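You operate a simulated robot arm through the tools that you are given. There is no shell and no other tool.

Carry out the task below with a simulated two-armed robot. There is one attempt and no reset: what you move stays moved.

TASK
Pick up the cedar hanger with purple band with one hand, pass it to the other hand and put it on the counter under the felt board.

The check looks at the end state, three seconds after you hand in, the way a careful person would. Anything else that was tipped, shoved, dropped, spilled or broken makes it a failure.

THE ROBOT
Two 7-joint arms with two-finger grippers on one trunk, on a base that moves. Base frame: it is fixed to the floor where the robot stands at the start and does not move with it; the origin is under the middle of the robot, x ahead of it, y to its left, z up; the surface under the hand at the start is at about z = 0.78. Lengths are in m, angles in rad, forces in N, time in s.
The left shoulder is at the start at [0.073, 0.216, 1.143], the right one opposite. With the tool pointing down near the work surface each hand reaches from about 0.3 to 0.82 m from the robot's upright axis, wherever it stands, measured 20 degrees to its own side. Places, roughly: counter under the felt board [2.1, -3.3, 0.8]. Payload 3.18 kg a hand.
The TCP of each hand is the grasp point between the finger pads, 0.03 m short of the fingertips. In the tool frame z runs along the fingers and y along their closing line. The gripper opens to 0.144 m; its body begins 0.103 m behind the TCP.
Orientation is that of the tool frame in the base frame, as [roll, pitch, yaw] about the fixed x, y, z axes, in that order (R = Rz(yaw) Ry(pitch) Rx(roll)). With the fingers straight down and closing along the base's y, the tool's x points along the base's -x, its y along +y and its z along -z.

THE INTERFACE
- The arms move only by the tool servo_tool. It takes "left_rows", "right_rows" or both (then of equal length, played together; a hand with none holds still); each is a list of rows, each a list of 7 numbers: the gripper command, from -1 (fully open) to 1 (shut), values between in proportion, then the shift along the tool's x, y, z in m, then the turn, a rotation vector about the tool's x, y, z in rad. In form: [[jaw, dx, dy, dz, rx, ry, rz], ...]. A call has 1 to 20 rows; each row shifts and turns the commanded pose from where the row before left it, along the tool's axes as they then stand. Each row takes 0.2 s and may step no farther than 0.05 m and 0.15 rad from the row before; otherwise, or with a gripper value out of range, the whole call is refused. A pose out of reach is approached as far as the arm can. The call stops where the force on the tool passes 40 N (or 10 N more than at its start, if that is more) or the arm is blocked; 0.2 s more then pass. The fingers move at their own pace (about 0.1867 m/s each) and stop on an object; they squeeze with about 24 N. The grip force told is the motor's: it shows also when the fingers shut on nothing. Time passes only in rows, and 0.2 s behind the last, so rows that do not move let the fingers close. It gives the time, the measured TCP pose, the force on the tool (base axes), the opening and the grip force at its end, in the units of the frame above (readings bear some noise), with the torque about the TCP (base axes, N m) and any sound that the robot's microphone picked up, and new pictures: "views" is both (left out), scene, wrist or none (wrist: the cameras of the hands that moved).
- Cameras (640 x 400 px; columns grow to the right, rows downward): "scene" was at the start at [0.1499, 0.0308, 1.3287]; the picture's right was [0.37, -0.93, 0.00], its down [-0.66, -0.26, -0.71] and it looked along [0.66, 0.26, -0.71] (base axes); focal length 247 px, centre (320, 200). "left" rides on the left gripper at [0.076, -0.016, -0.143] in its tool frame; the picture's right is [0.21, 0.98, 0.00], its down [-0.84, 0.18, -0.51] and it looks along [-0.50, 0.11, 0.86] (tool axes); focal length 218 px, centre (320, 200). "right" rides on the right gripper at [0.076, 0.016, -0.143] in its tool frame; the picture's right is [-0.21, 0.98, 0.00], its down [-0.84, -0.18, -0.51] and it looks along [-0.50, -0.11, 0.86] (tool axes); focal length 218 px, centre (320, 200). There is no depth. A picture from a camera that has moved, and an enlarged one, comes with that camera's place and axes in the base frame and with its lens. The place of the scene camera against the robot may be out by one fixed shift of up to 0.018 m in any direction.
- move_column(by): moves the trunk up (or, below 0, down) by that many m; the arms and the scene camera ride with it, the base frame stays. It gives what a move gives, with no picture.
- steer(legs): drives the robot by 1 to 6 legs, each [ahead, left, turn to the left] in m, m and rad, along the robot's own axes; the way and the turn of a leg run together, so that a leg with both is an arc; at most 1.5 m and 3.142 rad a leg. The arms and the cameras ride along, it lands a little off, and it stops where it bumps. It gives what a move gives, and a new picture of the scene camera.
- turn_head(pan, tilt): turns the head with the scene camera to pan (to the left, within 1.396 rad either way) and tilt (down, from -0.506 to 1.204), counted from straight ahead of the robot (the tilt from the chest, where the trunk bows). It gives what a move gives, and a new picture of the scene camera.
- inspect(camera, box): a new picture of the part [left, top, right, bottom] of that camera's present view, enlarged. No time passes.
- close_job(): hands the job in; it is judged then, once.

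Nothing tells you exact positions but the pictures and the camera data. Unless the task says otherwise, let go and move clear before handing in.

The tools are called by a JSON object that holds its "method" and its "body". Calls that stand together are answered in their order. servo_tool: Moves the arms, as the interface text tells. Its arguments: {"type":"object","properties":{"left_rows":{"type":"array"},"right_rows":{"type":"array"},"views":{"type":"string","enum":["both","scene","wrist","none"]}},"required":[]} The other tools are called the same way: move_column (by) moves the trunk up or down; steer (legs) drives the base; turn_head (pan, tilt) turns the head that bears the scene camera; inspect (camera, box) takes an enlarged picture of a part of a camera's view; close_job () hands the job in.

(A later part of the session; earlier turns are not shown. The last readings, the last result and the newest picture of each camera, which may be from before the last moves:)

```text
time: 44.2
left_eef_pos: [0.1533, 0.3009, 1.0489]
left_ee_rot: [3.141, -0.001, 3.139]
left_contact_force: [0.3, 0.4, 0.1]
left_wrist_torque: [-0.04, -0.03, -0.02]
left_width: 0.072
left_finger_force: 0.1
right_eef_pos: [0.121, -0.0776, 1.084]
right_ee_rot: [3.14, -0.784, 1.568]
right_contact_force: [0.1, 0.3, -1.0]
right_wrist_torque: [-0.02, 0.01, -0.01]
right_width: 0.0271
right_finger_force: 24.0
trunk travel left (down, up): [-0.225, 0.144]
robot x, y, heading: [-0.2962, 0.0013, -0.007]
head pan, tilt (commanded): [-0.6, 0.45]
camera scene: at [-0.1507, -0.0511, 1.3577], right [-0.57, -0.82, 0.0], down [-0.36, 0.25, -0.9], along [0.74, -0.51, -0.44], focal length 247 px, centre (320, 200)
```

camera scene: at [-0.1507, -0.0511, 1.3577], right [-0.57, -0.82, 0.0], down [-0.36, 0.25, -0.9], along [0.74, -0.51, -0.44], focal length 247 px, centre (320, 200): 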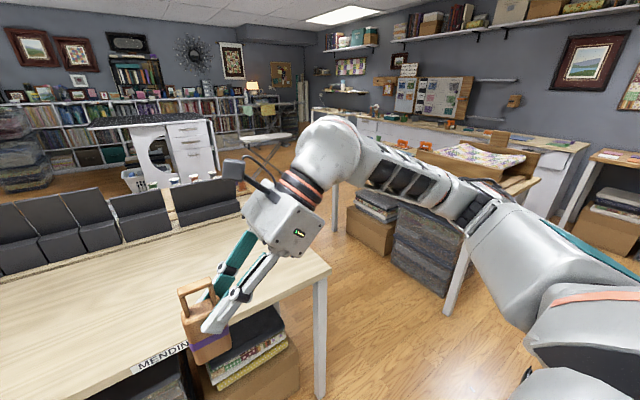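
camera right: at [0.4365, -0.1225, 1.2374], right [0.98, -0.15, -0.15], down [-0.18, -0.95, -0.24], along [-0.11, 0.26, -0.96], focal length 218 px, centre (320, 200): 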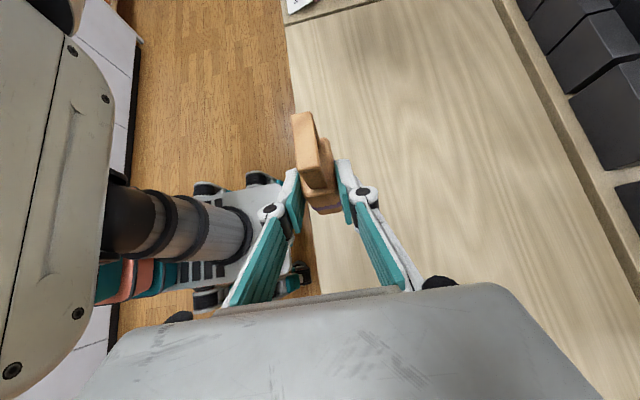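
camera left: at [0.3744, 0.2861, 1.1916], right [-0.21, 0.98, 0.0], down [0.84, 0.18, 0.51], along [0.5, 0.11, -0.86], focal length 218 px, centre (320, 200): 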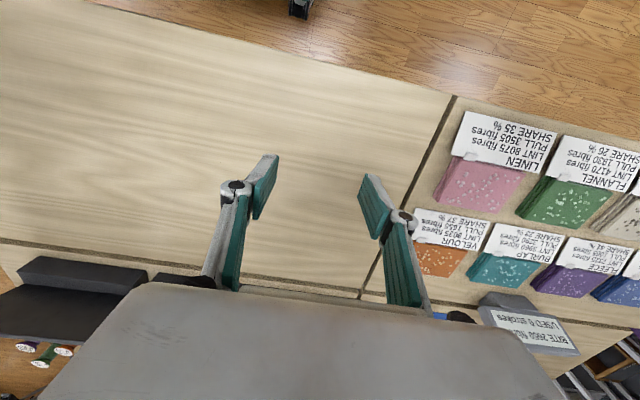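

The safest way seems to be around the near end of the island (x<0.27) and along the aisle before the counter. I'll raise the trunk a bit for clearance and turn to face −y so I can see ahead.

{"method": "move_column", "body": {"by": 0.1}}

{"method": "turn_head", "body": {"pan": 0.0, "tilt": 0.5}}

{"method": "steer", "body": {"legs": [[0, 0, -0.8]]}}

```text
time: 45.5
left_eef_pos: [0.1525, 0.3005, 1.1483]
left_ee_rot: [-3.141, 0.001, 3.137]
left_contact_force: [0.2, -0.3, 0.1]
left_wrist_torque: [-0.01, 0.0, 0.0]
left_width: 0.0722
left_finger_force: 0.1
right_eef_pos: [0.1209, -0.0755, 1.1847]
right_ee_rot: [3.142, -0.787, 1.566]
right_contact_force: [-0.1, 0.0, -0.2]
right_wrist_torque: [0.01, 0.03, 0.0]
right_width: 0.0271
right_finger_force: 24.6
trunk travel left (down, up): [-0.325, 0.044]
robot x, y, heading: [-0.3003, 0.002, -0.009]
head pan, tilt (commanded): [-0.6, 0.45]
```

```text
time: 46.5
left_eef_pos: [0.1521, 0.301, 1.149]
left_ee_rot: [3.141, -0.001, 3.138]
left_contact_force: [0.7, -0.2, -0.3]
left_wrist_torque: [-0.03, -0.02, 0.0]
left_width: 0.0718
left_finger_force: 0.1
right_eef_pos: [0.1211, -0.0755, 1.1836]
right_ee_rot: [-3.141, -0.785, 1.57]
right_contact_force: [-0.4, 0.7, 0.2]
right_wrist_torque: [0.01, -0.02, 0.0]
right_width: 0.0271
right_finger_force: 23.7
trunk travel left (down, up): [-0.325, 0.044]
robot x, y, heading: [-0.2997, 0.0032, -0.007]
head pan, tilt (commanded): [0.0, 0.499]
camera scene: at [-0.1715, 0.0008, 1.4561], right [-0.01, -1.0, 0.0], down [-0.48, 0.0, -0.88], along [0.88, -0.01, -0.48], focal length 247 px, centre (320, 200)
```

scene: 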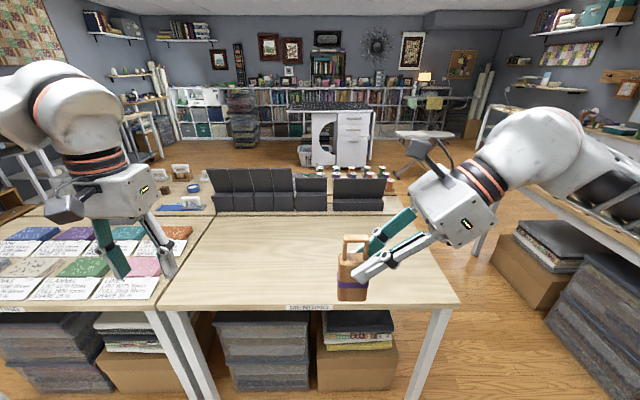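

```text
time: 49.0
left_eef_pos: [0.231, -0.1132, 1.1484]
left_ee_rot: [-3.141, 0.0, 2.341]
left_contact_force: [-0.4, 1.0, 0.2]
left_wrist_torque: [0.01, 0.01, 0.0]
left_width: 0.0721
left_finger_force: 0.0
right_eef_pos: [-0.0624, -0.3545, 1.1839]
right_ee_rot: [-3.141, -0.784, 0.771]
right_contact_force: [-0.9, 0.2, -1.0]
right_wrist_torque: [-0.02, -0.01, 0.01]
right_width: 0.0272
right_finger_force: 24.4
trunk travel left (down, up): [-0.325, 0.044]
robot x, y, heading: [-0.2986, 0.0022, -0.806]
head pan, tilt (commanded): [0.0, 0.499]
camera scene: at [-0.2117, -0.093, 1.456], right [-0.72, -0.7, 0.0], down [-0.33, 0.34, -0.88], along [0.61, -0.63, -0.48], focal length 247 px, centre (320, 200)
```

scene: 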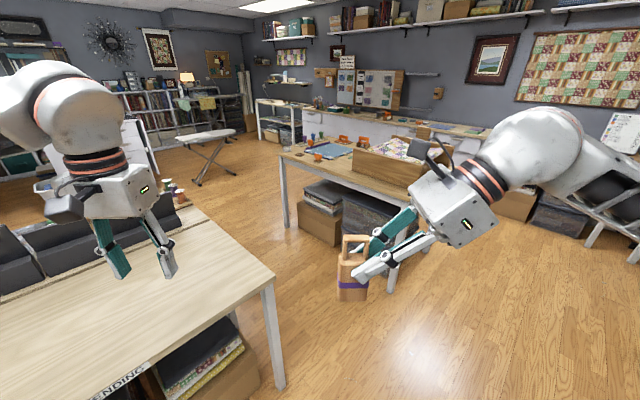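

The corridor between this table (legs at y≈−0.43) and the island (legs at y≈−1.36) is about 0.93 m wide and leads to open floor in front of the target counter; my base is about 0.58 m wide. I'll check the floor at my right first.

{"method": "turn_head", "body": {"pan": -0.7, "tilt": 0.85}}

{"method": "inspect", "body": {"camera": "left", "box": [0, 0, 640, 400]}}

```text
time: 50.1
left_eef_pos: [0.2311, -0.1129, 1.1483]
left_ee_rot: [-3.141, 0.001, 2.342]
left_contact_force: [0.5, -0.2, 0.3]
left_wrist_torque: [-0.02, 0.01, 0.03]
left_width: 0.0722
left_finger_force: 0.0
right_eef_pos: [-0.0613, -0.3541, 1.1833]
right_ee_rot: [3.141, -0.786, 0.771]
right_contact_force: [-0.8, 0.6, -2.0]
right_wrist_torque: [-0.06, 0.02, -0.01]
right_width: 0.0273
right_finger_force: 24.4
trunk travel left (down, up): [-0.325, 0.044]
robot x, y, heading: [-0.3027, 0.0024, -0.804]
head pan, tilt (commanded): [-0.7, 0.85]
camera scene: at [-0.2693, -0.1054, 1.4261], right [-1.0, -0.07, 0.0], down [-0.05, 0.75, -0.66], along [0.05, -0.66, -0.75], focal length 247 px, centre (320, 200)
```

scene: 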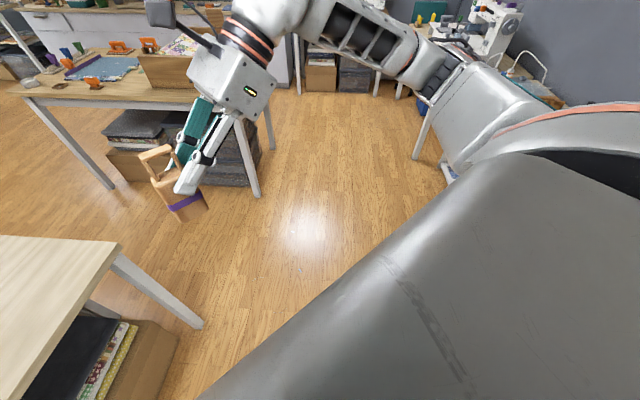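

```text
1.00 times, centred on (320, 200) of left (not enlarged: the box is as wide or as high as the picture)
camera zoom: at [0.1653, -0.0697, 1.2915], right [0.56, 0.83, 0.0], down [0.72, -0.48, 0.51], along [0.42, -0.28, -0.86], focal length 218 px, centre (320, 200)
```

zoom: 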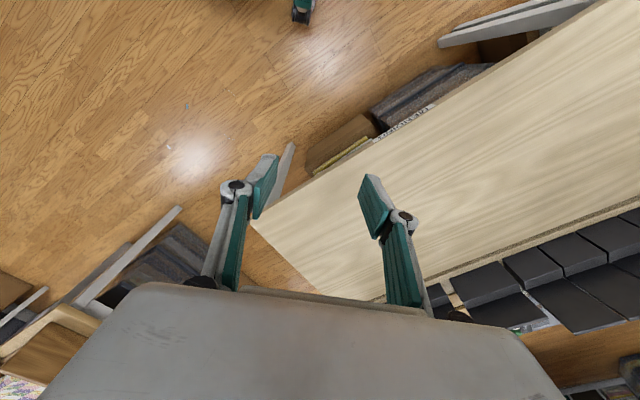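

The floor on the right is clear. I'll turn back to heading 0 and strafe right to the corridor's centre line (y≈−0.89), then look ahead.

{"method": "turn_head", "body": {"pan": 0.0, "tilt": 0.6}}

{"method": "steer", "body": {"legs": [[0, 0, 0.804], [0, -0.89, 0]]}}

```text
time: 51.1
left_eef_pos: [0.2312, -0.1121, 1.1473]
left_ee_rot: [-3.141, -0.001, 2.342]
left_contact_force: [0.2, 0.1, 0.9]
left_wrist_torque: [-0.01, -0.03, -0.03]
left_width: 0.0719
left_finger_force: 0.0
right_eef_pos: [-0.0626, -0.3545, 1.184]
right_ee_rot: [3.141, -0.786, 0.771]
right_contact_force: [0.3, 0.6, -1.1]
right_wrist_torque: [-0.03, 0.02, 0.0]
right_width: 0.0273
right_finger_force: 23.8
trunk travel left (down, up): [-0.325, 0.044]
robot x, y, heading: [-0.3049, 0.0003, -0.8]
head pan, tilt (commanded): [0.0, 0.6]
camera scene: at [-0.2134, -0.091, 1.4469], right [-0.72, -0.7, 0.0], down [-0.39, 0.41, -0.82], along [0.57, -0.59, -0.57], focal length 247 px, centre (320, 200)
```

scene: 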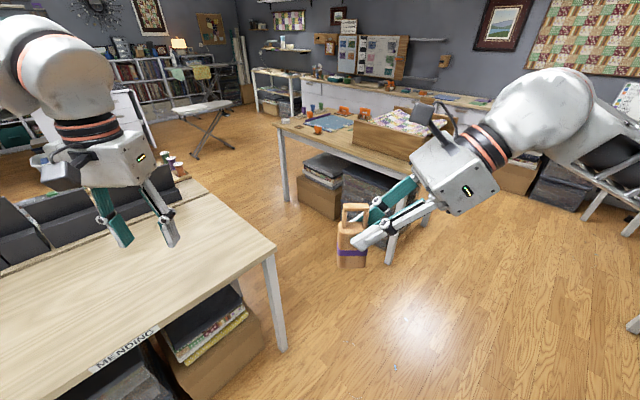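

```text
time: 61.4
left_eef_pos: [0.1532, -0.5777, 1.1484]
left_ee_rot: [3.141, 0.0, -3.134]
left_contact_force: [-0.2, 0.2, 0.1]
left_wrist_torque: [0.0, 0.01, 0.0]
left_width: 0.0723
left_finger_force: 0.1
right_eef_pos: [0.1245, -0.955, 1.184]
right_ee_rot: [-3.141, -0.785, 1.578]
right_contact_force: [-0.7, 0.3, 0.1]
right_wrist_torque: [-0.02, -0.03, 0.02]
right_width: 0.0274
right_finger_force: 23.6
trunk travel left (down, up): [-0.325, 0.044]
robot x, y, heading: [-0.3003, -0.8785, 0.007]
head pan, tilt (commanded): [0.0, 0.6]
camera scene: at [-0.1704, -0.88, 1.447], right [0.01, -1.0, 0.0], down [-0.56, 0.0, -0.83], along [0.83, 0.0, -0.56], focal length 247 px, centre (320, 200)
```

scene: 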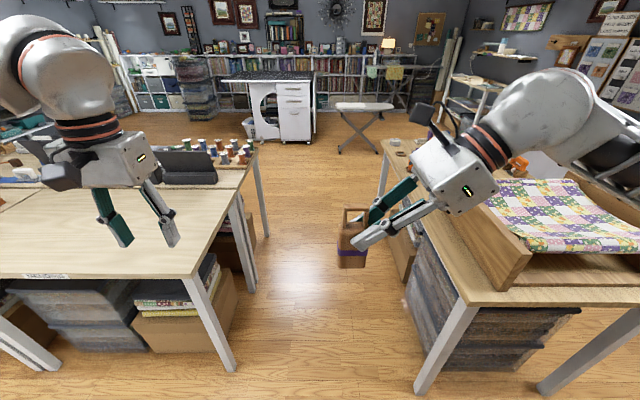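

The corridor is clear and I'm nearly centred in it. I'll drive forward in two parts.

{"method": "steer", "body": {"legs": [[1.2, -0.02, -0.007]]}}

```text
time: 67.5
left_eef_pos: [1.3555, -0.5545, 1.1479]
left_ee_rot: [3.141, 0.001, -3.099]
left_contact_force: [0.2, -0.6, -0.5]
left_wrist_torque: [-0.02, 0.05, -0.05]
left_width: 0.0721
left_finger_force: 0.1
right_eef_pos: [1.3394, -0.932, 1.1831]
right_ee_rot: [-3.141, -0.785, 1.613]
right_contact_force: [0.9, 1.4, -0.8]
right_wrist_torque: [-0.03, 0.02, 0.01]
right_width: 0.0271
right_finger_force: 23.9
trunk travel left (down, up): [-0.325, 0.044]
robot x, y, heading: [0.9147, -0.8749, 0.04]
head pan, tilt (commanded): [0.0, 0.6]
camera scene: at [1.0422, -0.8682, 1.4469], right [0.04, -1.0, 0.0], down [-0.56, -0.02, -0.82], along [0.82, 0.03, -0.57], focal length 247 px, centre (320, 200)
```

scene: 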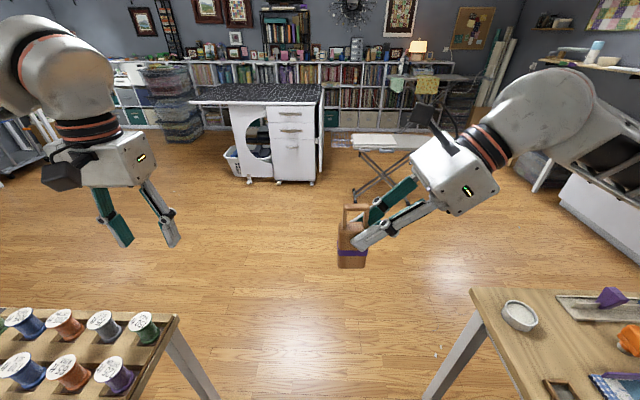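

{"method": "steer", "body": {"legs": [[1.2, -0.05, -0.04], [0, 0, -1.55]]}}

```text
time: 77.5
left_eef_pos: [2.4513, -1.3427, 1.1482]
left_ee_rot: [3.141, 0.002, 1.596]
left_contact_force: [-1.2, -0.3, 0.2]
left_wrist_torque: [0.02, -0.02, 0.01]
left_width: 0.0721
left_finger_force: 0.1
right_eef_pos: [2.0717, -1.3204, 1.1828]
right_ee_rot: [-3.14, -0.787, 0.024]
right_contact_force: [0.1, -0.6, -0.3]
right_wrist_torque: [0.02, -0.01, 0.03]
right_width: 0.0274
right_finger_force: 23.9
trunk travel left (down, up): [-0.325, 0.044]
robot x, y, heading: [2.1371, -0.8998, -1.553]
head pan, tilt (commanded): [0.0, 0.6]
camera scene: at [2.1384, -1.0254, 1.447], right [-1.0, -0.02, 0.0], down [-0.01, 0.56, -0.83], along [0.02, -0.82, -0.56], focal length 247 px, centre (320, 200)
```

scene: 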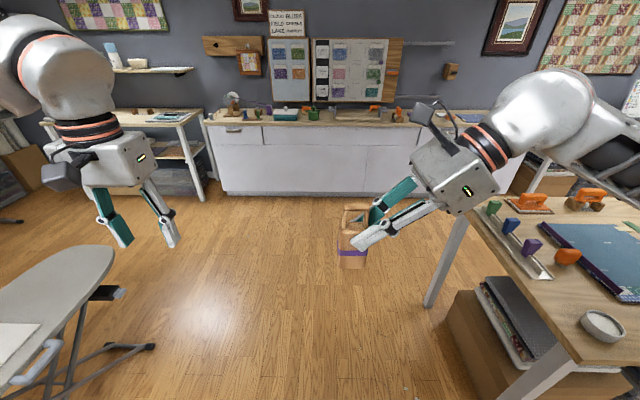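

I'm facing the felt board counter with a clear floor in between. Let me look closely at what stands on the counter.

{"method": "inspect", "body": {"camera": "scene", "box": [190, 20, 450, 200]}}

{"method": "inspect", "body": {"camera": "scene", "box": [215, 80, 345, 145]}}

{"method": "inspect", "body": {"camera": "scene", "box": [310, 80, 440, 145]}}

```text
2.22 times, centred on (320, 110) of scene
camera zoom: at [2.1384, -1.0254, 1.447], right [-1.0, -0.02, 0.0], down [-0.01, 0.56, -0.83], along [0.02, -0.82, -0.56], focal length 549 px, centre (320, 400)
```

zoom: 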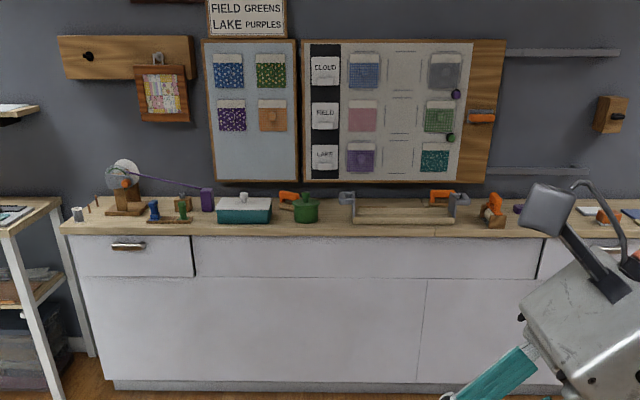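

```text
4.92 times, centred on (280, 112) of scene
camera zoom: at [2.1384, -1.0254, 1.447], right [-1.0, -0.02, 0.0], down [-0.01, 0.56, -0.83], along [0.02, -0.82, -0.56], focal length 1216 px, centre (517, 631)
```

zoom: 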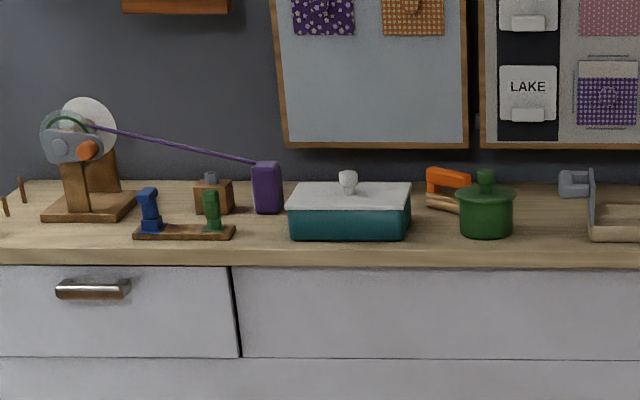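

```text
4.92 times, centred on (375, 112) of scene
camera zoom: at [2.1384, -1.0254, 1.447], right [-1.0, -0.02, 0.0], down [-0.01, 0.56, -0.83], along [0.02, -0.82, -0.56], focal length 1216 px, centre (49, 631)
```

zoom: 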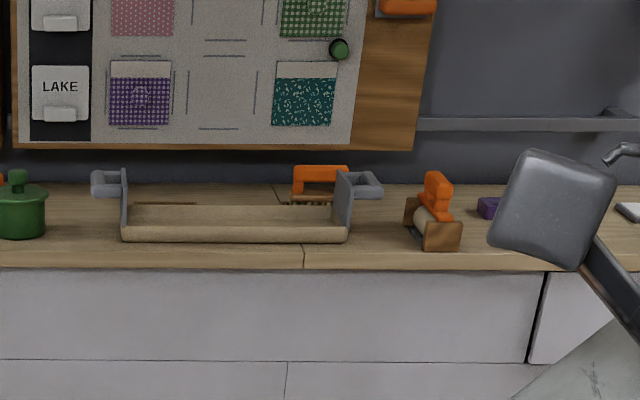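

Under the felt board there is free counter at the front, between the green pot (x≈2.23) and the wooden tray (x 1.65–2.05, front at y≈−3.19). I aim for about (2.11, −3.115). Driving closer.

{"method": "steer", "body": {"legs": [[1.0, 0.02, -0.018]]}}

```text
time: 82.6
left_eef_pos: [2.4982, -2.3321, 1.1486]
left_ee_rot: [3.14, 0.0, 1.601]
left_contact_force: [-0.1, 0.7, -0.2]
left_wrist_torque: [0.02, -0.03, 0.0]
left_width: 0.072
left_finger_force: 0.1
right_eef_pos: [2.121, -2.3135, 1.1832]
right_ee_rot: [3.141, -0.785, 0.032]
right_contact_force: [-0.2, 0.5, -0.5]
right_wrist_torque: [0.03, -0.01, -0.03]
right_width: 0.0272
right_finger_force: 24.3
trunk travel left (down, up): [-0.325, 0.044]
robot x, y, heading: [2.1855, -1.8917, -1.539]
head pan, tilt (commanded): [0.0, 0.6]
camera scene: at [2.1844, -2.0189, 1.4469], right [-1.0, -0.03, 0.0], down [-0.02, 0.56, -0.82], along [0.02, -0.82, -0.57], focal length 247 px, centre (320, 200)
```

scene: 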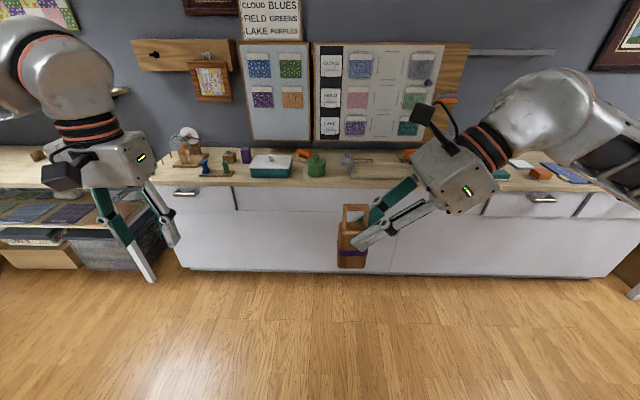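

{"method": "steer", "body": {"legs": [[0, 0, -0.032], [0.6, 0, 0]]}}

{"method": "turn_head", "body": {"pan": 0.0, "tilt": 0.85}}

```text
time: 86.5
left_eef_pos: [2.4832, -2.9583, 1.1483]
left_ee_rot: [3.141, 0.0, 1.571]
left_contact_force: [0.7, -1.0, 0.3]
left_wrist_torque: [0.0, 0.02, 0.02]
left_width: 0.0719
left_finger_force: 0.1
right_eef_pos: [2.105, -2.9278, 1.183]
right_ee_rot: [3.142, -0.787, 0.0]
right_contact_force: [-0.2, -0.2, -0.8]
right_wrist_torque: [0.0, 0.0, 0.02]
right_width: 0.0273
right_finger_force: 24.3
trunk travel left (down, up): [-0.325, 0.044]
robot x, y, heading: [2.1828, -2.504, -1.57]
head pan, tilt (commanded): [0.0, 0.6]
camera scene: at [2.1792, -2.6341, 1.4469], right [-1.0, 0.0, 0.0], down [0.0, 0.57, -0.82], along [0.0, -0.82, -0.57], focal length 247 px, centre (320, 200)
```

scene: 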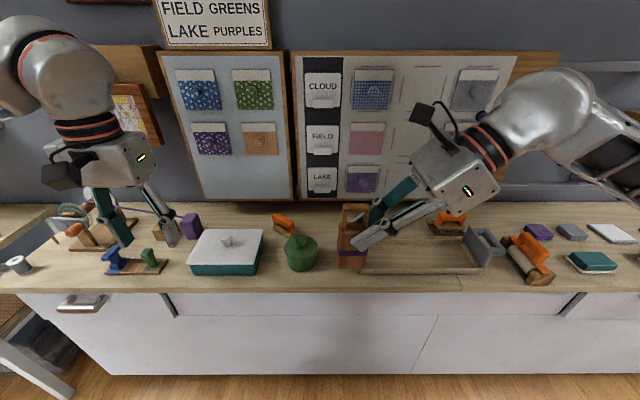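

```text
time: 87.2
left_eef_pos: [2.484, -2.9574, 1.1484]
left_ee_rot: [-3.142, 0.0, 1.572]
left_contact_force: [-0.5, 0.0, 0.5]
left_wrist_torque: [0.01, 0.01, 0.0]
left_width: 0.0719
left_finger_force: 0.0
right_eef_pos: [2.1069, -2.9267, 1.1825]
right_ee_rot: [3.141, -0.786, 0.0]
right_contact_force: [-0.7, 0.2, -0.3]
right_wrist_torque: [-0.01, -0.01, 0.0]
right_width: 0.0273
right_finger_force: 23.6
trunk travel left (down, up): [-0.325, 0.044]
robot x, y, heading: [2.1817, -2.5023, -1.57]
head pan, tilt (commanded): [0.0, 0.85]
camera scene: at [2.1792, -2.6233, 1.4261], right [-1.0, 0.0, 0.0], down [0.0, 0.75, -0.66], along [0.0, -0.66, -0.75], focal length 247 px, centre (320, 200)
```

scene: 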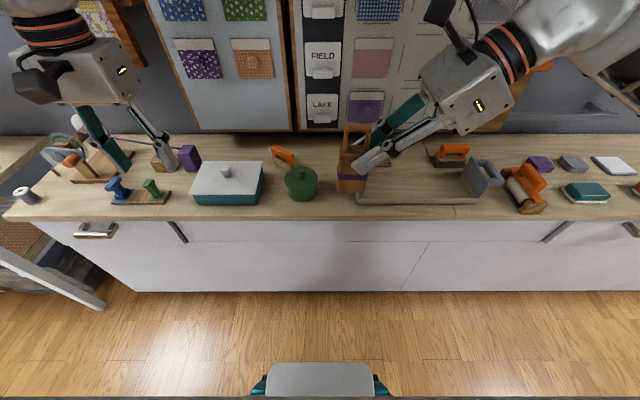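

I'm at the counter. Let me zoom on the free front area next to the pot and tray.

{"method": "inspect", "body": {"camera": "scene", "box": [240, 120, 400, 240]}}

{"method": "inspect", "body": {"camera": "right", "box": [0, 0, 640, 400]}}

{"method": "inspect", "body": {"camera": "scene", "box": [340, 120, 560, 240]}}

```text
3.33 times, centred on (320, 180) of scene
camera zoom: at [2.1792, -2.6233, 1.4261], right [-1.0, 0.0, 0.0], down [0.0, 0.75, -0.66], along [0.0, -0.66, -0.75], focal length 823 px, centre (320, 267)
```

zoom: 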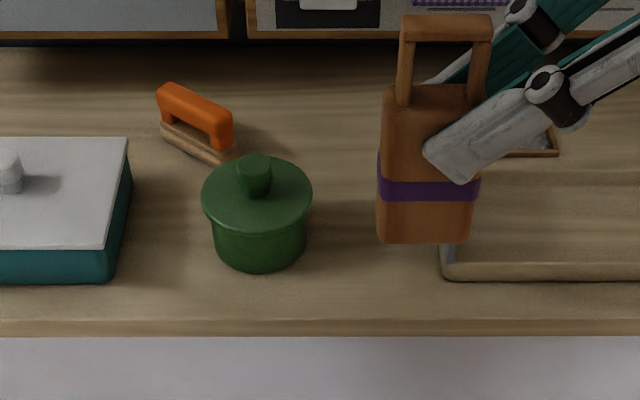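

```text
1.00 times, centred on (320, 200) of right (not enlarged: the box is as wide or as high as the picture)
camera zoom: at [2.0579, -2.9436, 1.3374], right [-0.15, -0.98, -0.15], down [-0.95, 0.18, -0.24], along [0.26, 0.11, -0.96], focal length 218 px, centre (320, 200)
```

zoom: 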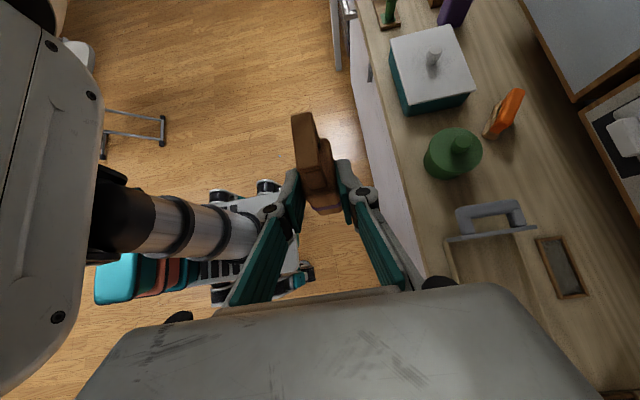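

```text
2.91 times, centred on (450, 180) of scene
camera zoom: at [2.1792, -2.6233, 1.4261], right [-1.0, 0.0, 0.0], down [0.0, 0.75, -0.66], along [0.0, -0.66, -0.75], focal length 718 px, centre (-58, 258)
```

zoom: 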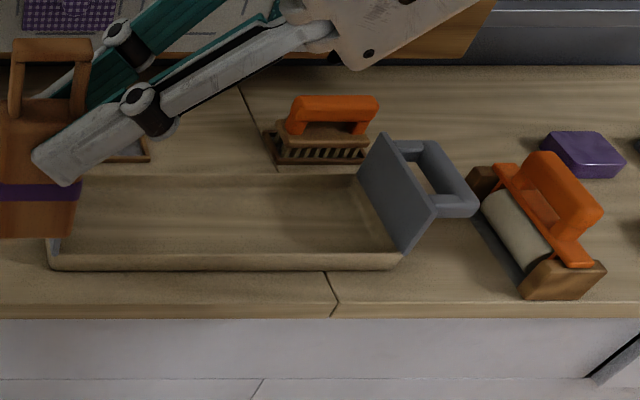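

The front strip is narrow (counter edge at y≈−3.10), but behind the pot and tray handle there is a roomy free patch around (2.165, −3.37), right under the felt board. I'll move the base a bit closer and to the left so the right hand can reach it.

{"method": "steer", "body": {"legs": [[0.19, 0.05, 0]]}}

```text
time: 88.8
left_eef_pos: [2.5337, -3.1482, 1.1472]
left_ee_rot: [3.14, 0.0, 1.573]
left_contact_force: [-0.1, 0.3, -0.2]
left_wrist_torque: [0.05, -0.02, -0.02]
left_width: 0.072
left_finger_force: 0.1
right_eef_pos: [2.1569, -3.1176, 1.183]
right_ee_rot: [3.141, -0.785, 0.001]
right_contact_force: [0.7, 0.2, -0.8]
right_wrist_torque: [0.04, 0.01, 0.02]
right_width: 0.0272
right_finger_force: 24.3
trunk travel left (down, up): [-0.325, 0.044]
robot x, y, heading: [2.2327, -2.6994, -1.573]
head pan, tilt (commanded): [0.0, 0.85]
camera scene: at [2.2296, -2.8147, 1.426], right [-1.0, 0.0, 0.0], down [0.0, 0.75, -0.66], along [0.0, -0.66, -0.75], focal length 247 px, centre (320, 200)
```

scene: 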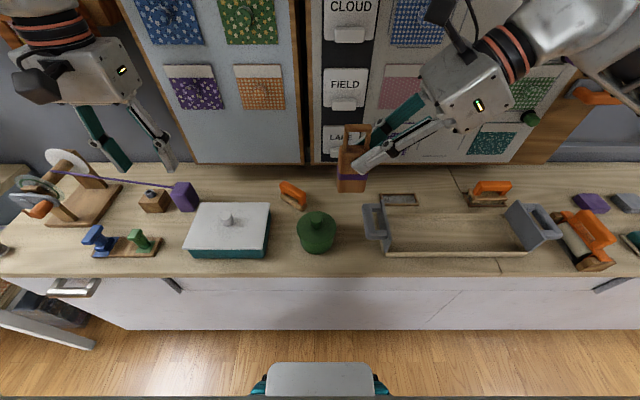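

{"method": "inspect", "body": {"camera": "scene", "box": [260, 140, 440, 280]}}

{"method": "inspect", "body": {"camera": "right", "box": [320, 20, 640, 300]}}

```text
2.86 times, centred on (350, 210) of scene
camera zoom: at [2.2296, -2.8147, 1.426], right [-1.0, 0.0, 0.0], down [0.0, 0.75, -0.66], along [0.0, -0.66, -0.75], focal length 706 px, centre (234, 171)
```

zoom: 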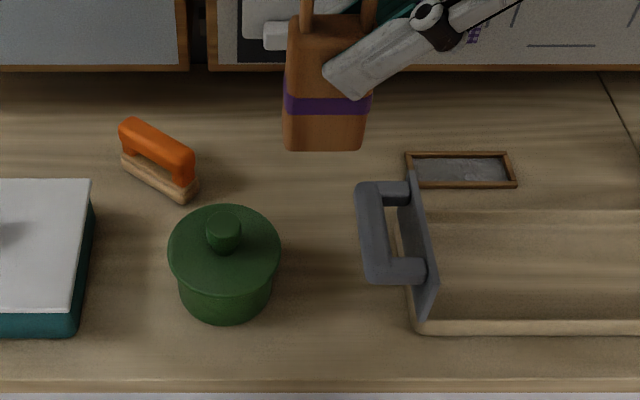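

```text
1.43 times, centred on (480, 160) of right
camera zoom: at [2.1088, -3.1351, 1.3371], right [-0.15, -0.98, -0.15], down [-0.95, 0.18, -0.24], along [0.26, 0.11, -0.96], focal length 312 px, centre (91, 257)
```

zoom: 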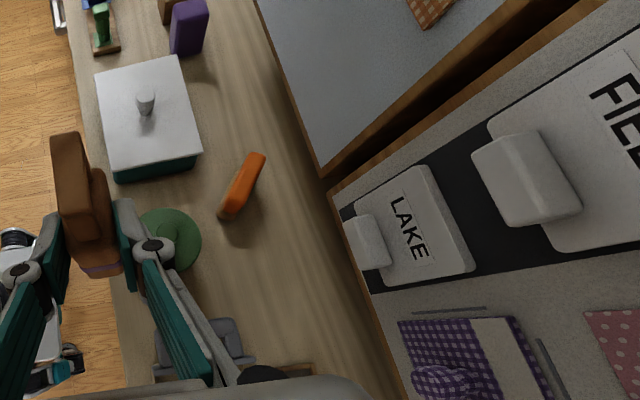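

The board's lower edge is at about y=−3.43, z≈0.90, so I'll place the hanger a little in front of it at about (2.18, −3.30), between the pot (lid centre ≈2.237, −3.205) and the tray handle (x≤2.105, top z≈0.88). First, extend the hand forward at height.

{"method": "servo_tool", "body": {"right_rows": [[1, 0.0005, 0.0364, 0.0005, 0, 0, 0], [1, 0.0005, 0.0364, 0.0005, 0, 0, 0], [1, 0.0005, 0.0364, 0.0005, 0, 0, 0], [1, 0.0005, 0.0364, 0.0005, 0, 0, 0], [1, 0.0005, 0.0364, 0.0005, 0, 0, 0], [1, 0, 0, 0, 0, 0, 0]], "views": "both"}}

{"method": "inspect", "body": {"camera": "scene", "box": [250, 100, 470, 290]}}

```text
time: 90.2
left_eef_pos: [2.5338, -3.1467, 1.1483]
left_ee_rot: [-3.141, -0.001, 1.574]
left_contact_force: [0.3, 0.1, 0.8]
left_wrist_torque: [-0.05, 0.0, 0.02]
left_width: 0.0719
left_finger_force: 0.0
right_eef_pos: [2.1591, -3.2981, 1.1832]
right_ee_rot: [3.14, -0.784, 0.002]
right_contact_force: [0.1, -0.5, 0.3]
right_wrist_torque: [-0.01, -0.03, 0.01]
right_width: 0.0271
right_finger_force: 23.9
trunk travel left (down, up): [-0.325, 0.044]
robot x, y, heading: [2.2325, -2.6928, -1.57]
head pan, tilt (commanded): [0.0, 0.85]
camera scene: at [2.229, -2.8132, 1.4261], right [-1.0, 0.0, 0.0], down [0.0, 0.75, -0.66], along [0.0, -0.66, -0.75], focal length 247 px, centre (320, 200)
camera right: at [2.1107, -3.315, 1.3379], right [-0.15, -0.98, -0.15], down [-0.95, 0.18, -0.24], along [0.26, 0.11, -0.96], focal length 218 px, centre (320, 200)
```

scene: 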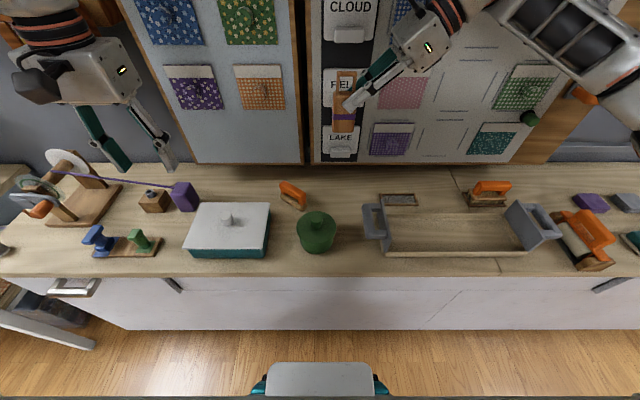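
right: 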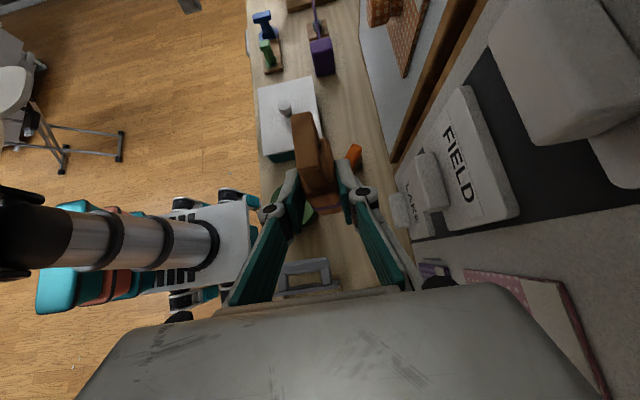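

```text
2.11 times, centred on (360, 195) of scene
camera zoom: at [2.229, -2.8132, 1.4261], right [-1.0, 0.0, 0.0], down [0.0, 0.75, -0.66], along [0.0, -0.66, -0.75], focal length 520 px, centre (236, 210)
```

zoom: 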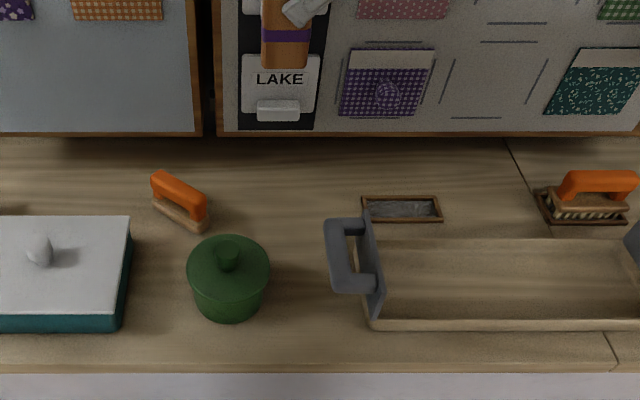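

The hanger hovers over the free patch, clear of the board. I'll lower the trunk back by 0.1 m and then go down with the arm partway.

{"method": "move_column", "body": {"by": -0.1}}

{"method": "servo_tool", "body": {"right_rows": [[1, -0.0212, 0, 0.0212, 0, 0, 0], [1, -0.0212, 0, 0.0212, 0, 0, 0], [1, -0.0212, 0, 0.0212, 0, 0, 0], [1, -0.0212, 0, 0.0212, 0, 0, 0], [1, 0, 0, 0, 0, 0, 0]], "views": "both"}}

{"method": "inspect", "body": {"camera": "scene", "box": [250, 60, 450, 220]}}

{"method": "inspect", "body": {"camera": "right", "box": [230, 80, 450, 300]}}

```text
time: 91.5
left_eef_pos: [2.534, -3.1464, 1.0502]
left_ee_rot: [-3.141, 0.002, 1.573]
left_contact_force: [0.2, -0.4, -0.3]
left_wrist_torque: [-0.05, -0.03, 0.01]
left_width: 0.0721
left_finger_force: 0.0
right_eef_pos: [2.1606, -3.2985, 1.0843]
right_ee_rot: [3.14, -0.786, 0.002]
right_contact_force: [-0.4, 0.2, 0.4]
right_wrist_torque: [0.0, 0.01, -0.03]
right_width: 0.0273
right_finger_force: 24.2
trunk travel left (down, up): [-0.225, 0.144]
robot x, y, heading: [2.2288, -2.6923, -1.569]
head pan, tilt (commanded): [0.0, 0.85]
```

```text
time: 92.7
left_eef_pos: [2.5341, -3.1469, 1.0485]
left_ee_rot: [-3.141, 0.0, 1.574]
left_contact_force: [0.3, 0.3, -0.6]
left_wrist_torque: [0.02, 0.01, 0.0]
left_width: 0.0719
left_finger_force: 0.1
right_eef_pos: [2.1623, -3.301, 0.9628]
right_ee_rot: [3.139, -0.786, 0.002]
right_contact_force: [0.7, 1.3, -0.4]
right_wrist_torque: [0.0, 0.04, -0.01]
right_width: 0.027
right_finger_force: 23.9
trunk travel left (down, up): [-0.225, 0.144]
robot x, y, heading: [2.2347, -2.6971, -1.571]
head pan, tilt (commanded): [0.0, 0.85]
camera scene: at [2.2294, -2.8498, 1.3235], right [-1.0, 0.0, 0.0], down [0.0, 0.75, -0.66], along [0.0, -0.66, -0.75], focal length 247 px, centre (320, 200)
camera right: at [2.1137, -3.3175, 1.1169], right [-0.15, -0.98, -0.15], down [-0.95, 0.18, -0.24], along [0.26, 0.11, -0.96], focal length 218 px, centre (320, 200)
```

scene: 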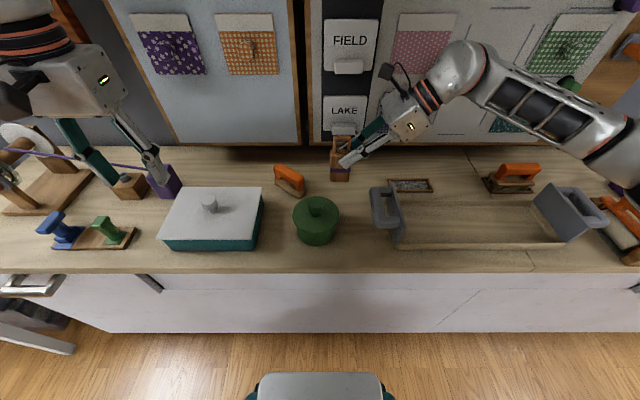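
right: 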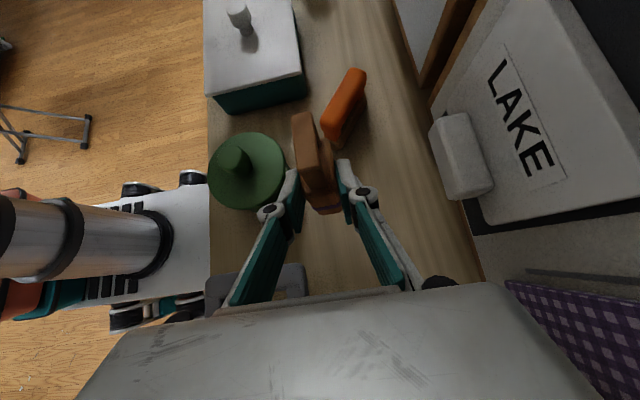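

```text
2.50 times, centred on (350, 140) of scene
camera zoom: at [2.2294, -2.8498, 1.3235], right [-1.0, 0.0, 0.0], down [0.0, 0.75, -0.66], along [0.0, -0.66, -0.75], focal length 618 px, centre (245, 350)
```

zoom: 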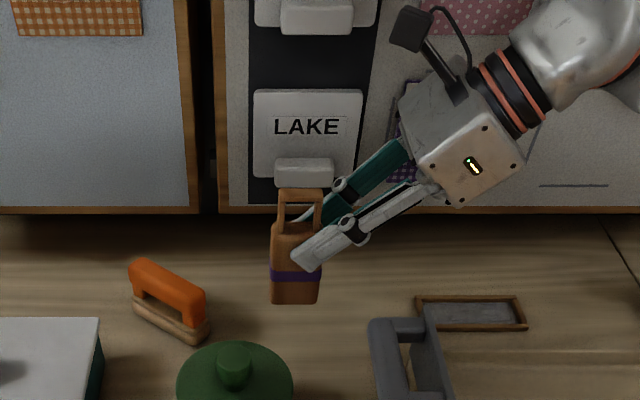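

```text
1.82 times, centred on (340, 190) of right
camera zoom: at [2.1137, -3.3175, 1.1169], right [-0.15, -0.98, -0.15], down [-0.95, 0.18, -0.24], along [0.26, 0.11, -0.96], focal length 397 px, centre (284, 218)
```

zoom: 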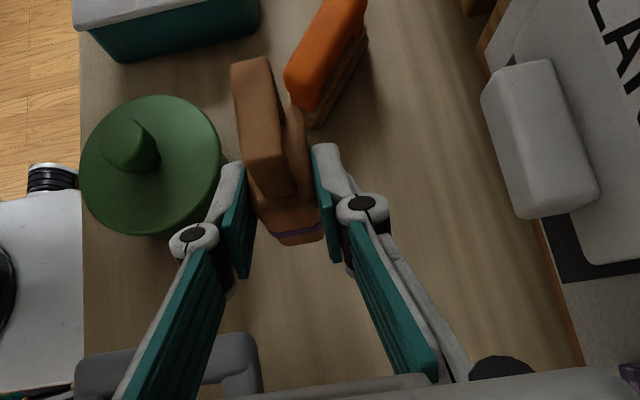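

Clearances to the pot, orange brush, tray handle and board look good. I'll go down another 0.06 m, then creep to contact.

{"method": "servo_tool", "body": {"right_rows": [[1, -0.01414, 0, 0.01414, 0, 0, 0], [1, -0.01414, 0, 0.01414, 0, 0, 0], [1, -0.01414, 0, 0.01414, 0, 0, 0], [1, 0, 0, 0, 0, 0, 0]], "views": "both"}}

{"method": "inspect", "body": {"camera": "scene", "box": [270, 100, 430, 220]}}

```text
time: 93.7
left_eef_pos: [2.5336, -3.1469, 1.0491]
left_ee_rot: [3.141, 0.0, 1.573]
left_contact_force: [-0.6, -0.2, 0.0]
left_wrist_torque: [0.01, -0.02, 0.0]
left_width: 0.0717
left_finger_force: 0.1
right_eef_pos: [2.1612, -3.3003, 0.9033]
right_ee_rot: [3.139, -0.785, 0.001]
right_contact_force: [0.5, 0.3, -0.8]
right_wrist_torque: [-0.01, 0.01, 0.01]
right_width: 0.0274
right_finger_force: 24.2
trunk travel left (down, up): [-0.225, 0.144]
robot x, y, heading: [2.2307, -2.6937, -1.572]
head pan, tilt (commanded): [0.0, 0.85]
camera scene: at [2.2295, -2.8498, 1.3234], right [-1.0, 0.0, 0.0], down [0.0, 0.75, -0.66], along [0.0, -0.66, -0.75], focal length 247 px, centre (320, 200)
camera right: at [2.1125, -3.3173, 1.0573], right [-0.15, -0.98, -0.15], down [-0.95, 0.18, -0.24], along [0.26, 0.11, -0.96], focal length 218 px, centre (320, 200)
```

scene: 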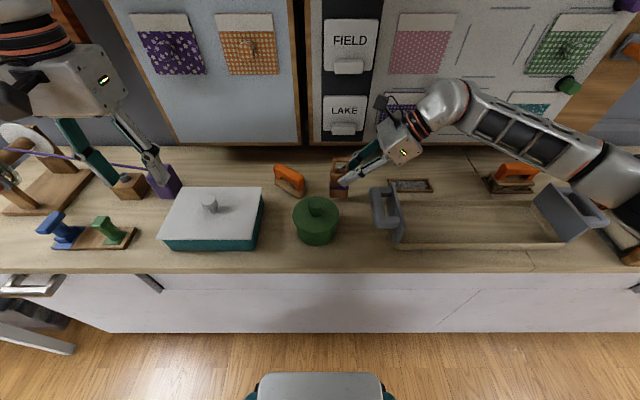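
right: 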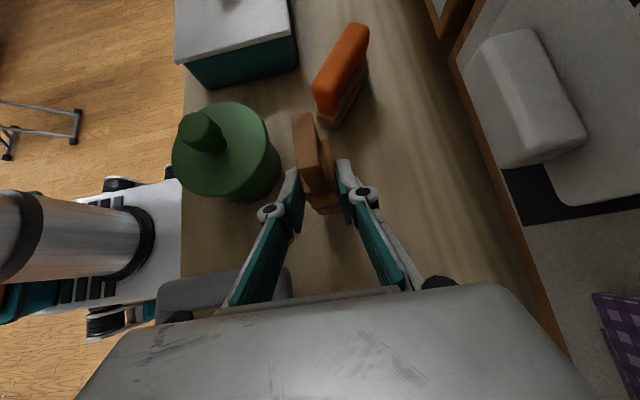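

```text
3.33 times, centred on (350, 160) of scene
camera zoom: at [2.2295, -2.8498, 1.3234], right [-1.0, 0.0, 0.0], down [0.0, 0.75, -0.66], along [0.0, -0.66, -0.75], focal length 823 px, centre (220, 333)
```

zoom: 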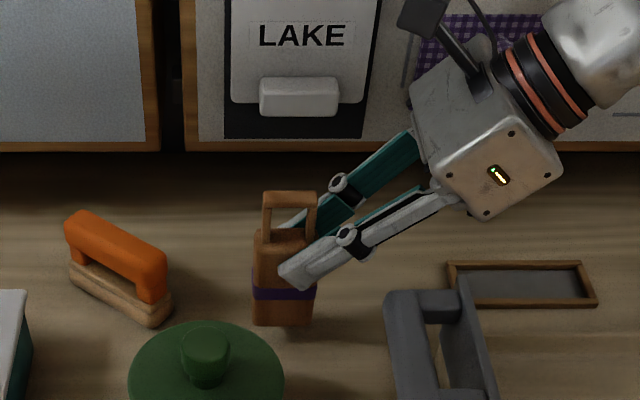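

{"method": "inspect", "body": {"camera": "scene", "box": [430, 80, 640, 280]}}

{"method": "turn_head", "body": {"pan": -0.6, "tilt": 0.75}}

```text
2.00 times, centred on (535, 180) of scene
camera zoom: at [2.2295, -2.8498, 1.3234], right [-1.0, 0.0, 0.0], down [0.0, 0.75, -0.66], along [0.0, -0.66, -0.75], focal length 494 px, centre (-110, 240)
```

zoom: 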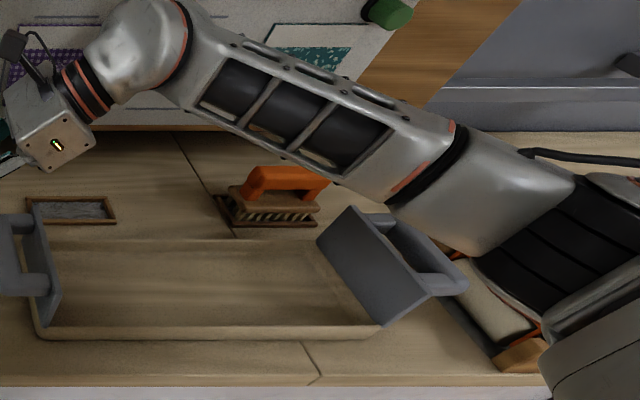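

```text
time: 94.7
left_eef_pos: [2.5345, -3.1472, 1.0494]
left_ee_rot: [-3.14, 0.0, 1.572]
left_contact_force: [-0.6, 0.7, -0.5]
left_wrist_torque: [-0.03, 0.01, -0.01]
left_width: 0.072
left_finger_force: 0.0
right_eef_pos: [2.1612, -3.3007, 0.9033]
right_ee_rot: [3.139, -0.784, 0.002]
right_contact_force: [0.0, -0.2, -0.5]
right_wrist_torque: [-0.01, 0.02, -0.03]
right_width: 0.0273
right_finger_force: 24.0
trunk travel left (down, up): [-0.225, 0.144]
robot x, y, heading: [2.2332, -2.6958, -1.569]
head pan, tilt (commanded): [-0.6, 0.75]
camera scene: at [2.1826, -2.8402, 1.3314], right [-0.83, 0.56, 0.0], down [0.39, 0.56, -0.73], along [-0.41, -0.6, -0.68], focal length 247 px, centre (320, 200)
```

scene: 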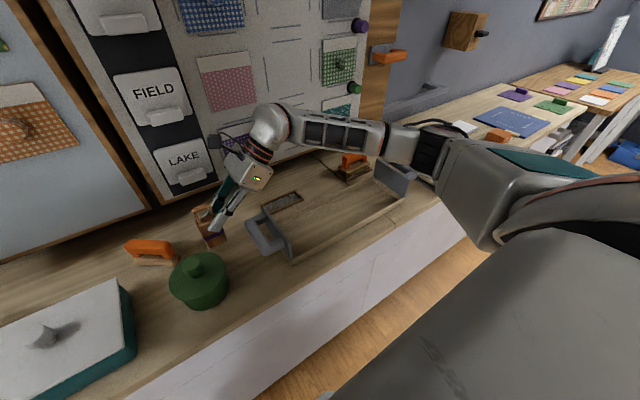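

{"method": "inspect", "body": {"camera": "scene", "box": [320, 90, 520, 250]}}

{"method": "inspect", "body": {"camera": "scene", "box": [150, 90, 330, 280]}}

```text
2.50 times, centred on (420, 170) of scene
camera zoom: at [2.1826, -2.8402, 1.3314], right [-0.83, 0.56, 0.0], down [0.39, 0.56, -0.73], along [-0.41, -0.6, -0.68], focal length 618 px, centre (70, 275)
```

zoom: 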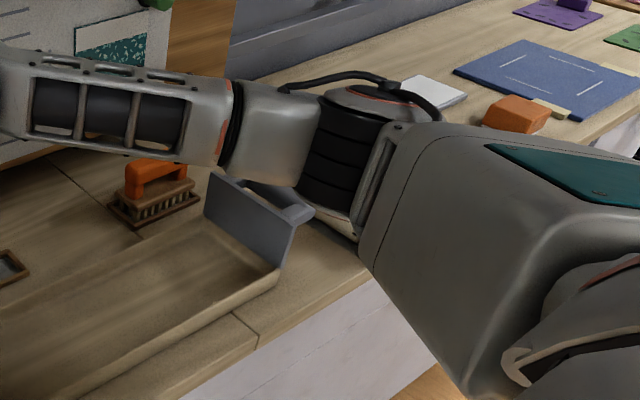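

```text
2.11 times, centred on (240, 185) of scene
camera zoom: at [2.1826, -2.8402, 1.3314], right [-0.83, 0.56, 0.0], down [0.39, 0.56, -0.73], along [-0.41, -0.6, -0.68], focal length 520 px, centre (488, 232)
```

zoom: 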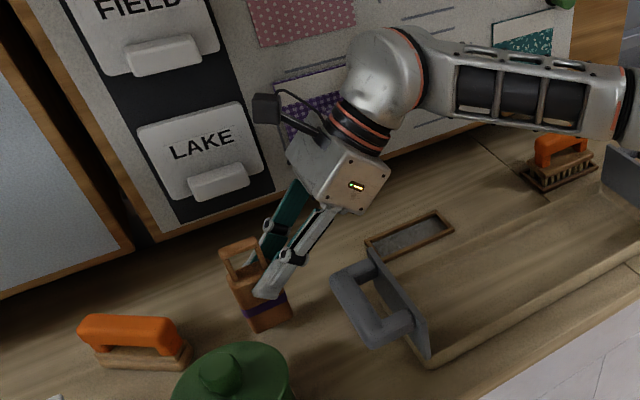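

The elbow and forearm are well above everything on the counter (lowest point z≈1.08). The hanger is about 2 cm above the surface; I'll creep down.

{"method": "servo_tool", "body": {"right_rows": [[1, -0.00283, 0, 0.00283, 0, 0, 0], [1, -0.00283, 0, 0.00283, 0, 0, 0], [1, -0.00283, 0, 0.00283, 0, 0, 0], [1, 0, 0, 0, 0, 0, 0]], "views": "none"}}

{"method": "servo_tool", "body": {"right_rows": [[1, -0.0018, 0, 0.0018, 0, 0, 0], [1, 0, 0, 0, 0, 0, 0]], "views": "none"}}

{"method": "servo_tool", "body": {"right_rows": [[1, -0.0018, 0, 0.0018, 0, 0, 0], [1, 0, 0, 0, 0, 0, 0]], "views": "none"}}

```text
time: 95.7
left_eef_pos: [2.5345, -3.1478, 1.0505]
left_ee_rot: [-3.141, 0.0, 1.572]
left_contact_force: [-0.2, -0.5, 0.4]
left_wrist_torque: [0.02, -0.01, 0.06]
left_width: 0.0722
left_finger_force: 0.0
right_eef_pos: [2.1599, -3.3009, 0.8924]
right_ee_rot: [3.141, -0.787, 0.002]
right_contact_force: [-0.3, -0.2, -1.5]
right_wrist_torque: [0.01, 0.01, 0.02]
right_width: 0.0273
right_finger_force: 23.9
trunk travel left (down, up): [-0.225, 0.144]
robot x, y, heading: [2.2352, -2.6941, -1.57]
head pan, tilt (commanded): [-0.6, 0.75]
```

```text
time: 96.3
left_eef_pos: [2.5347, -3.1484, 1.0493]
left_ee_rot: [3.141, 0.001, 1.573]
left_contact_force: [0.4, 0.1, 1.3]
left_wrist_torque: [0.01, -0.01, -0.03]
left_width: 0.0717
left_finger_force: 0.0
right_eef_pos: [2.1609, -3.2988, 0.8896]
right_ee_rot: [3.138, -0.786, 0.001]
right_contact_force: [0.4, -1.0, -1.5]
right_wrist_torque: [0.01, 0.04, 0.0]
right_width: 0.0271
right_finger_force: 23.7
trunk travel left (down, up): [-0.225, 0.144]
robot x, y, heading: [2.2325, -2.6937, -1.571]
head pan, tilt (commanded): [-0.6, 0.75]
```

```text
time: 96.9
left_eef_pos: [2.5342, -3.1469, 1.0482]
left_ee_rot: [3.141, 0.0, 1.573]
left_contact_force: [-1.2, -0.3, 0.2]
left_wrist_torque: [-0.06, 0.02, -0.01]
left_width: 0.072
left_finger_force: 0.2
right_eef_pos: [2.1594, -3.2991, 0.8874]
right_ee_rot: [3.141, -0.785, 0.002]
right_contact_force: [-0.2, -1.0, -0.6]
right_wrist_torque: [0.0, 0.02, 0.02]
right_width: 0.0272
right_finger_force: 24.1
trunk travel left (down, up): [-0.225, 0.144]
robot x, y, heading: [2.2313, -2.6962, -1.57]
head pan, tilt (commanded): [-0.6, 0.75]
```

No contact yet at TCP z≈0.887, so I'll keep creeping in 2 mm steps while watching the force.

{"method": "servo_tool", "body": {"right_rows": [[1, -0.0014, 0, 0.0014, 0, 0, 0], [1, 0, 0, 0, 0, 0, 0]], "views": "none"}}

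{"method": "servo_tool", "body": {"right_rows": [[1, -0.0014, 0, 0.0014, 0, 0, 0], [1, 0, 0, 0, 0, 0, 0]], "views": "none"}}

{"method": "inspect", "body": {"camera": "scene", "box": [170, 170, 270, 270]}}

```text
time: 97.5
left_eef_pos: [2.5344, -3.1484, 1.0497]
left_ee_rot: [-3.14, -0.001, 1.572]
left_contact_force: [0.2, -0.8, -0.6]
left_wrist_torque: [0.0, 0.03, -0.01]
left_width: 0.0721
left_finger_force: 0.0
right_eef_pos: [2.1604, -3.3, 0.8843]
right_ee_rot: [-3.141, -0.785, 0.002]
right_contact_force: [0.6, 0.0, -0.2]
right_wrist_torque: [0.01, 0.02, 0.03]
right_width: 0.0273
right_finger_force: 24.2
trunk travel left (down, up): [-0.225, 0.144]
robot x, y, heading: [2.2319, -2.6977, -1.571]
head pan, tilt (commanded): [-0.6, 0.75]
```

```text
time: 98.1
left_eef_pos: [2.5346, -3.1477, 1.0497]
left_ee_rot: [3.14, -0.001, 1.572]
left_contact_force: [-1.0, -0.2, -1.0]
left_wrist_torque: [-0.01, 0.05, 0.0]
left_width: 0.0721
left_finger_force: 0.1
right_eef_pos: [2.1604, -3.3003, 0.883]
right_ee_rot: [3.14, -0.784, 0.001]
right_contact_force: [-0.2, 0.7, -0.4]
right_wrist_torque: [-0.04, 0.01, -0.02]
right_width: 0.0272
right_finger_force: 24.5
trunk travel left (down, up): [-0.225, 0.144]
robot x, y, heading: [2.231, -2.6944, -1.57]
head pan, tilt (commanded): [-0.6, 0.75]
```

```text
4.00 times, centred on (220, 220) of scene
camera zoom: at [2.1826, -2.8402, 1.3314], right [-0.82, 0.57, 0.0], down [0.39, 0.56, -0.73], along [-0.41, -0.6, -0.68], focal length 988 px, centre (720, 120)
```

zoom: 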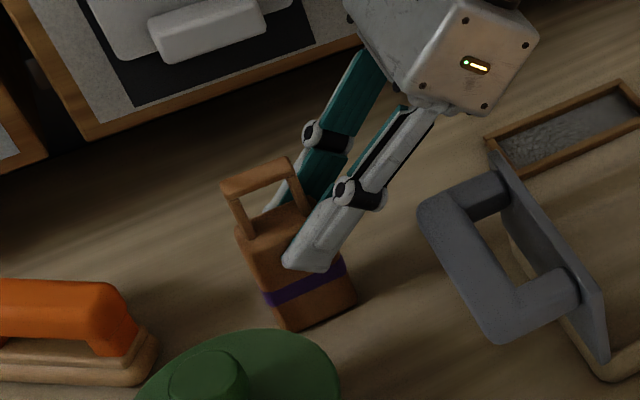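

{"method": "servo_tool", "body": {"right_rows": [[1, -0.0014, 0, 0.0014, 0, 0, 0], [1, 0, 0, 0, 0, 0, 0]], "views": "none"}}

{"method": "servo_tool", "body": {"right_rows": [[1, -0.0014, 0, 0.0014, 0, 0, 0], [1, 0, 0, 0, 0, 0, 0]], "views": "none"}}

```text
time: 98.7
left_eef_pos: [2.534, -3.1469, 1.0504]
left_ee_rot: [-3.142, 0.001, 1.573]
left_contact_force: [0.2, -0.2, 0.1]
left_wrist_torque: [-0.02, 0.0, -0.01]
left_width: 0.0721
left_finger_force: 0.0
right_eef_pos: [2.1603, -3.3014, 0.8823]
right_ee_rot: [3.137, -0.786, 0.004]
right_contact_force: [-1.5, 0.0, 8.1]
right_wrist_torque: [0.05, -0.02, 0.02]
right_width: 0.0271
right_finger_force: 23.7
trunk travel left (down, up): [-0.225, 0.144]
robot x, y, heading: [2.2322, -2.6908, -1.571]
head pan, tilt (commanded): [-0.6, 0.75]
```

```text
time: 99.3
left_eef_pos: [2.5332, -3.1462, 1.0506]
left_ee_rot: [-3.141, 0.003, 1.572]
left_contact_force: [-0.2, -0.1, -0.5]
left_wrist_torque: [-0.01, 0.0, -0.02]
left_width: 0.072
left_finger_force: 0.1
right_eef_pos: [2.1603, -3.2996, 0.8831]
right_ee_rot: [3.133, -0.789, 0.008]
right_contact_force: [-2.4, -0.5, 20.7]
right_wrist_torque: [0.08, -0.21, -0.02]
right_width: 0.0274
right_finger_force: 24.2
trunk travel left (down, up): [-0.225, 0.144]
robot x, y, heading: [2.2338, -2.699, -1.568]
head pan, tilt (commanded): [-0.6, 0.75]
```

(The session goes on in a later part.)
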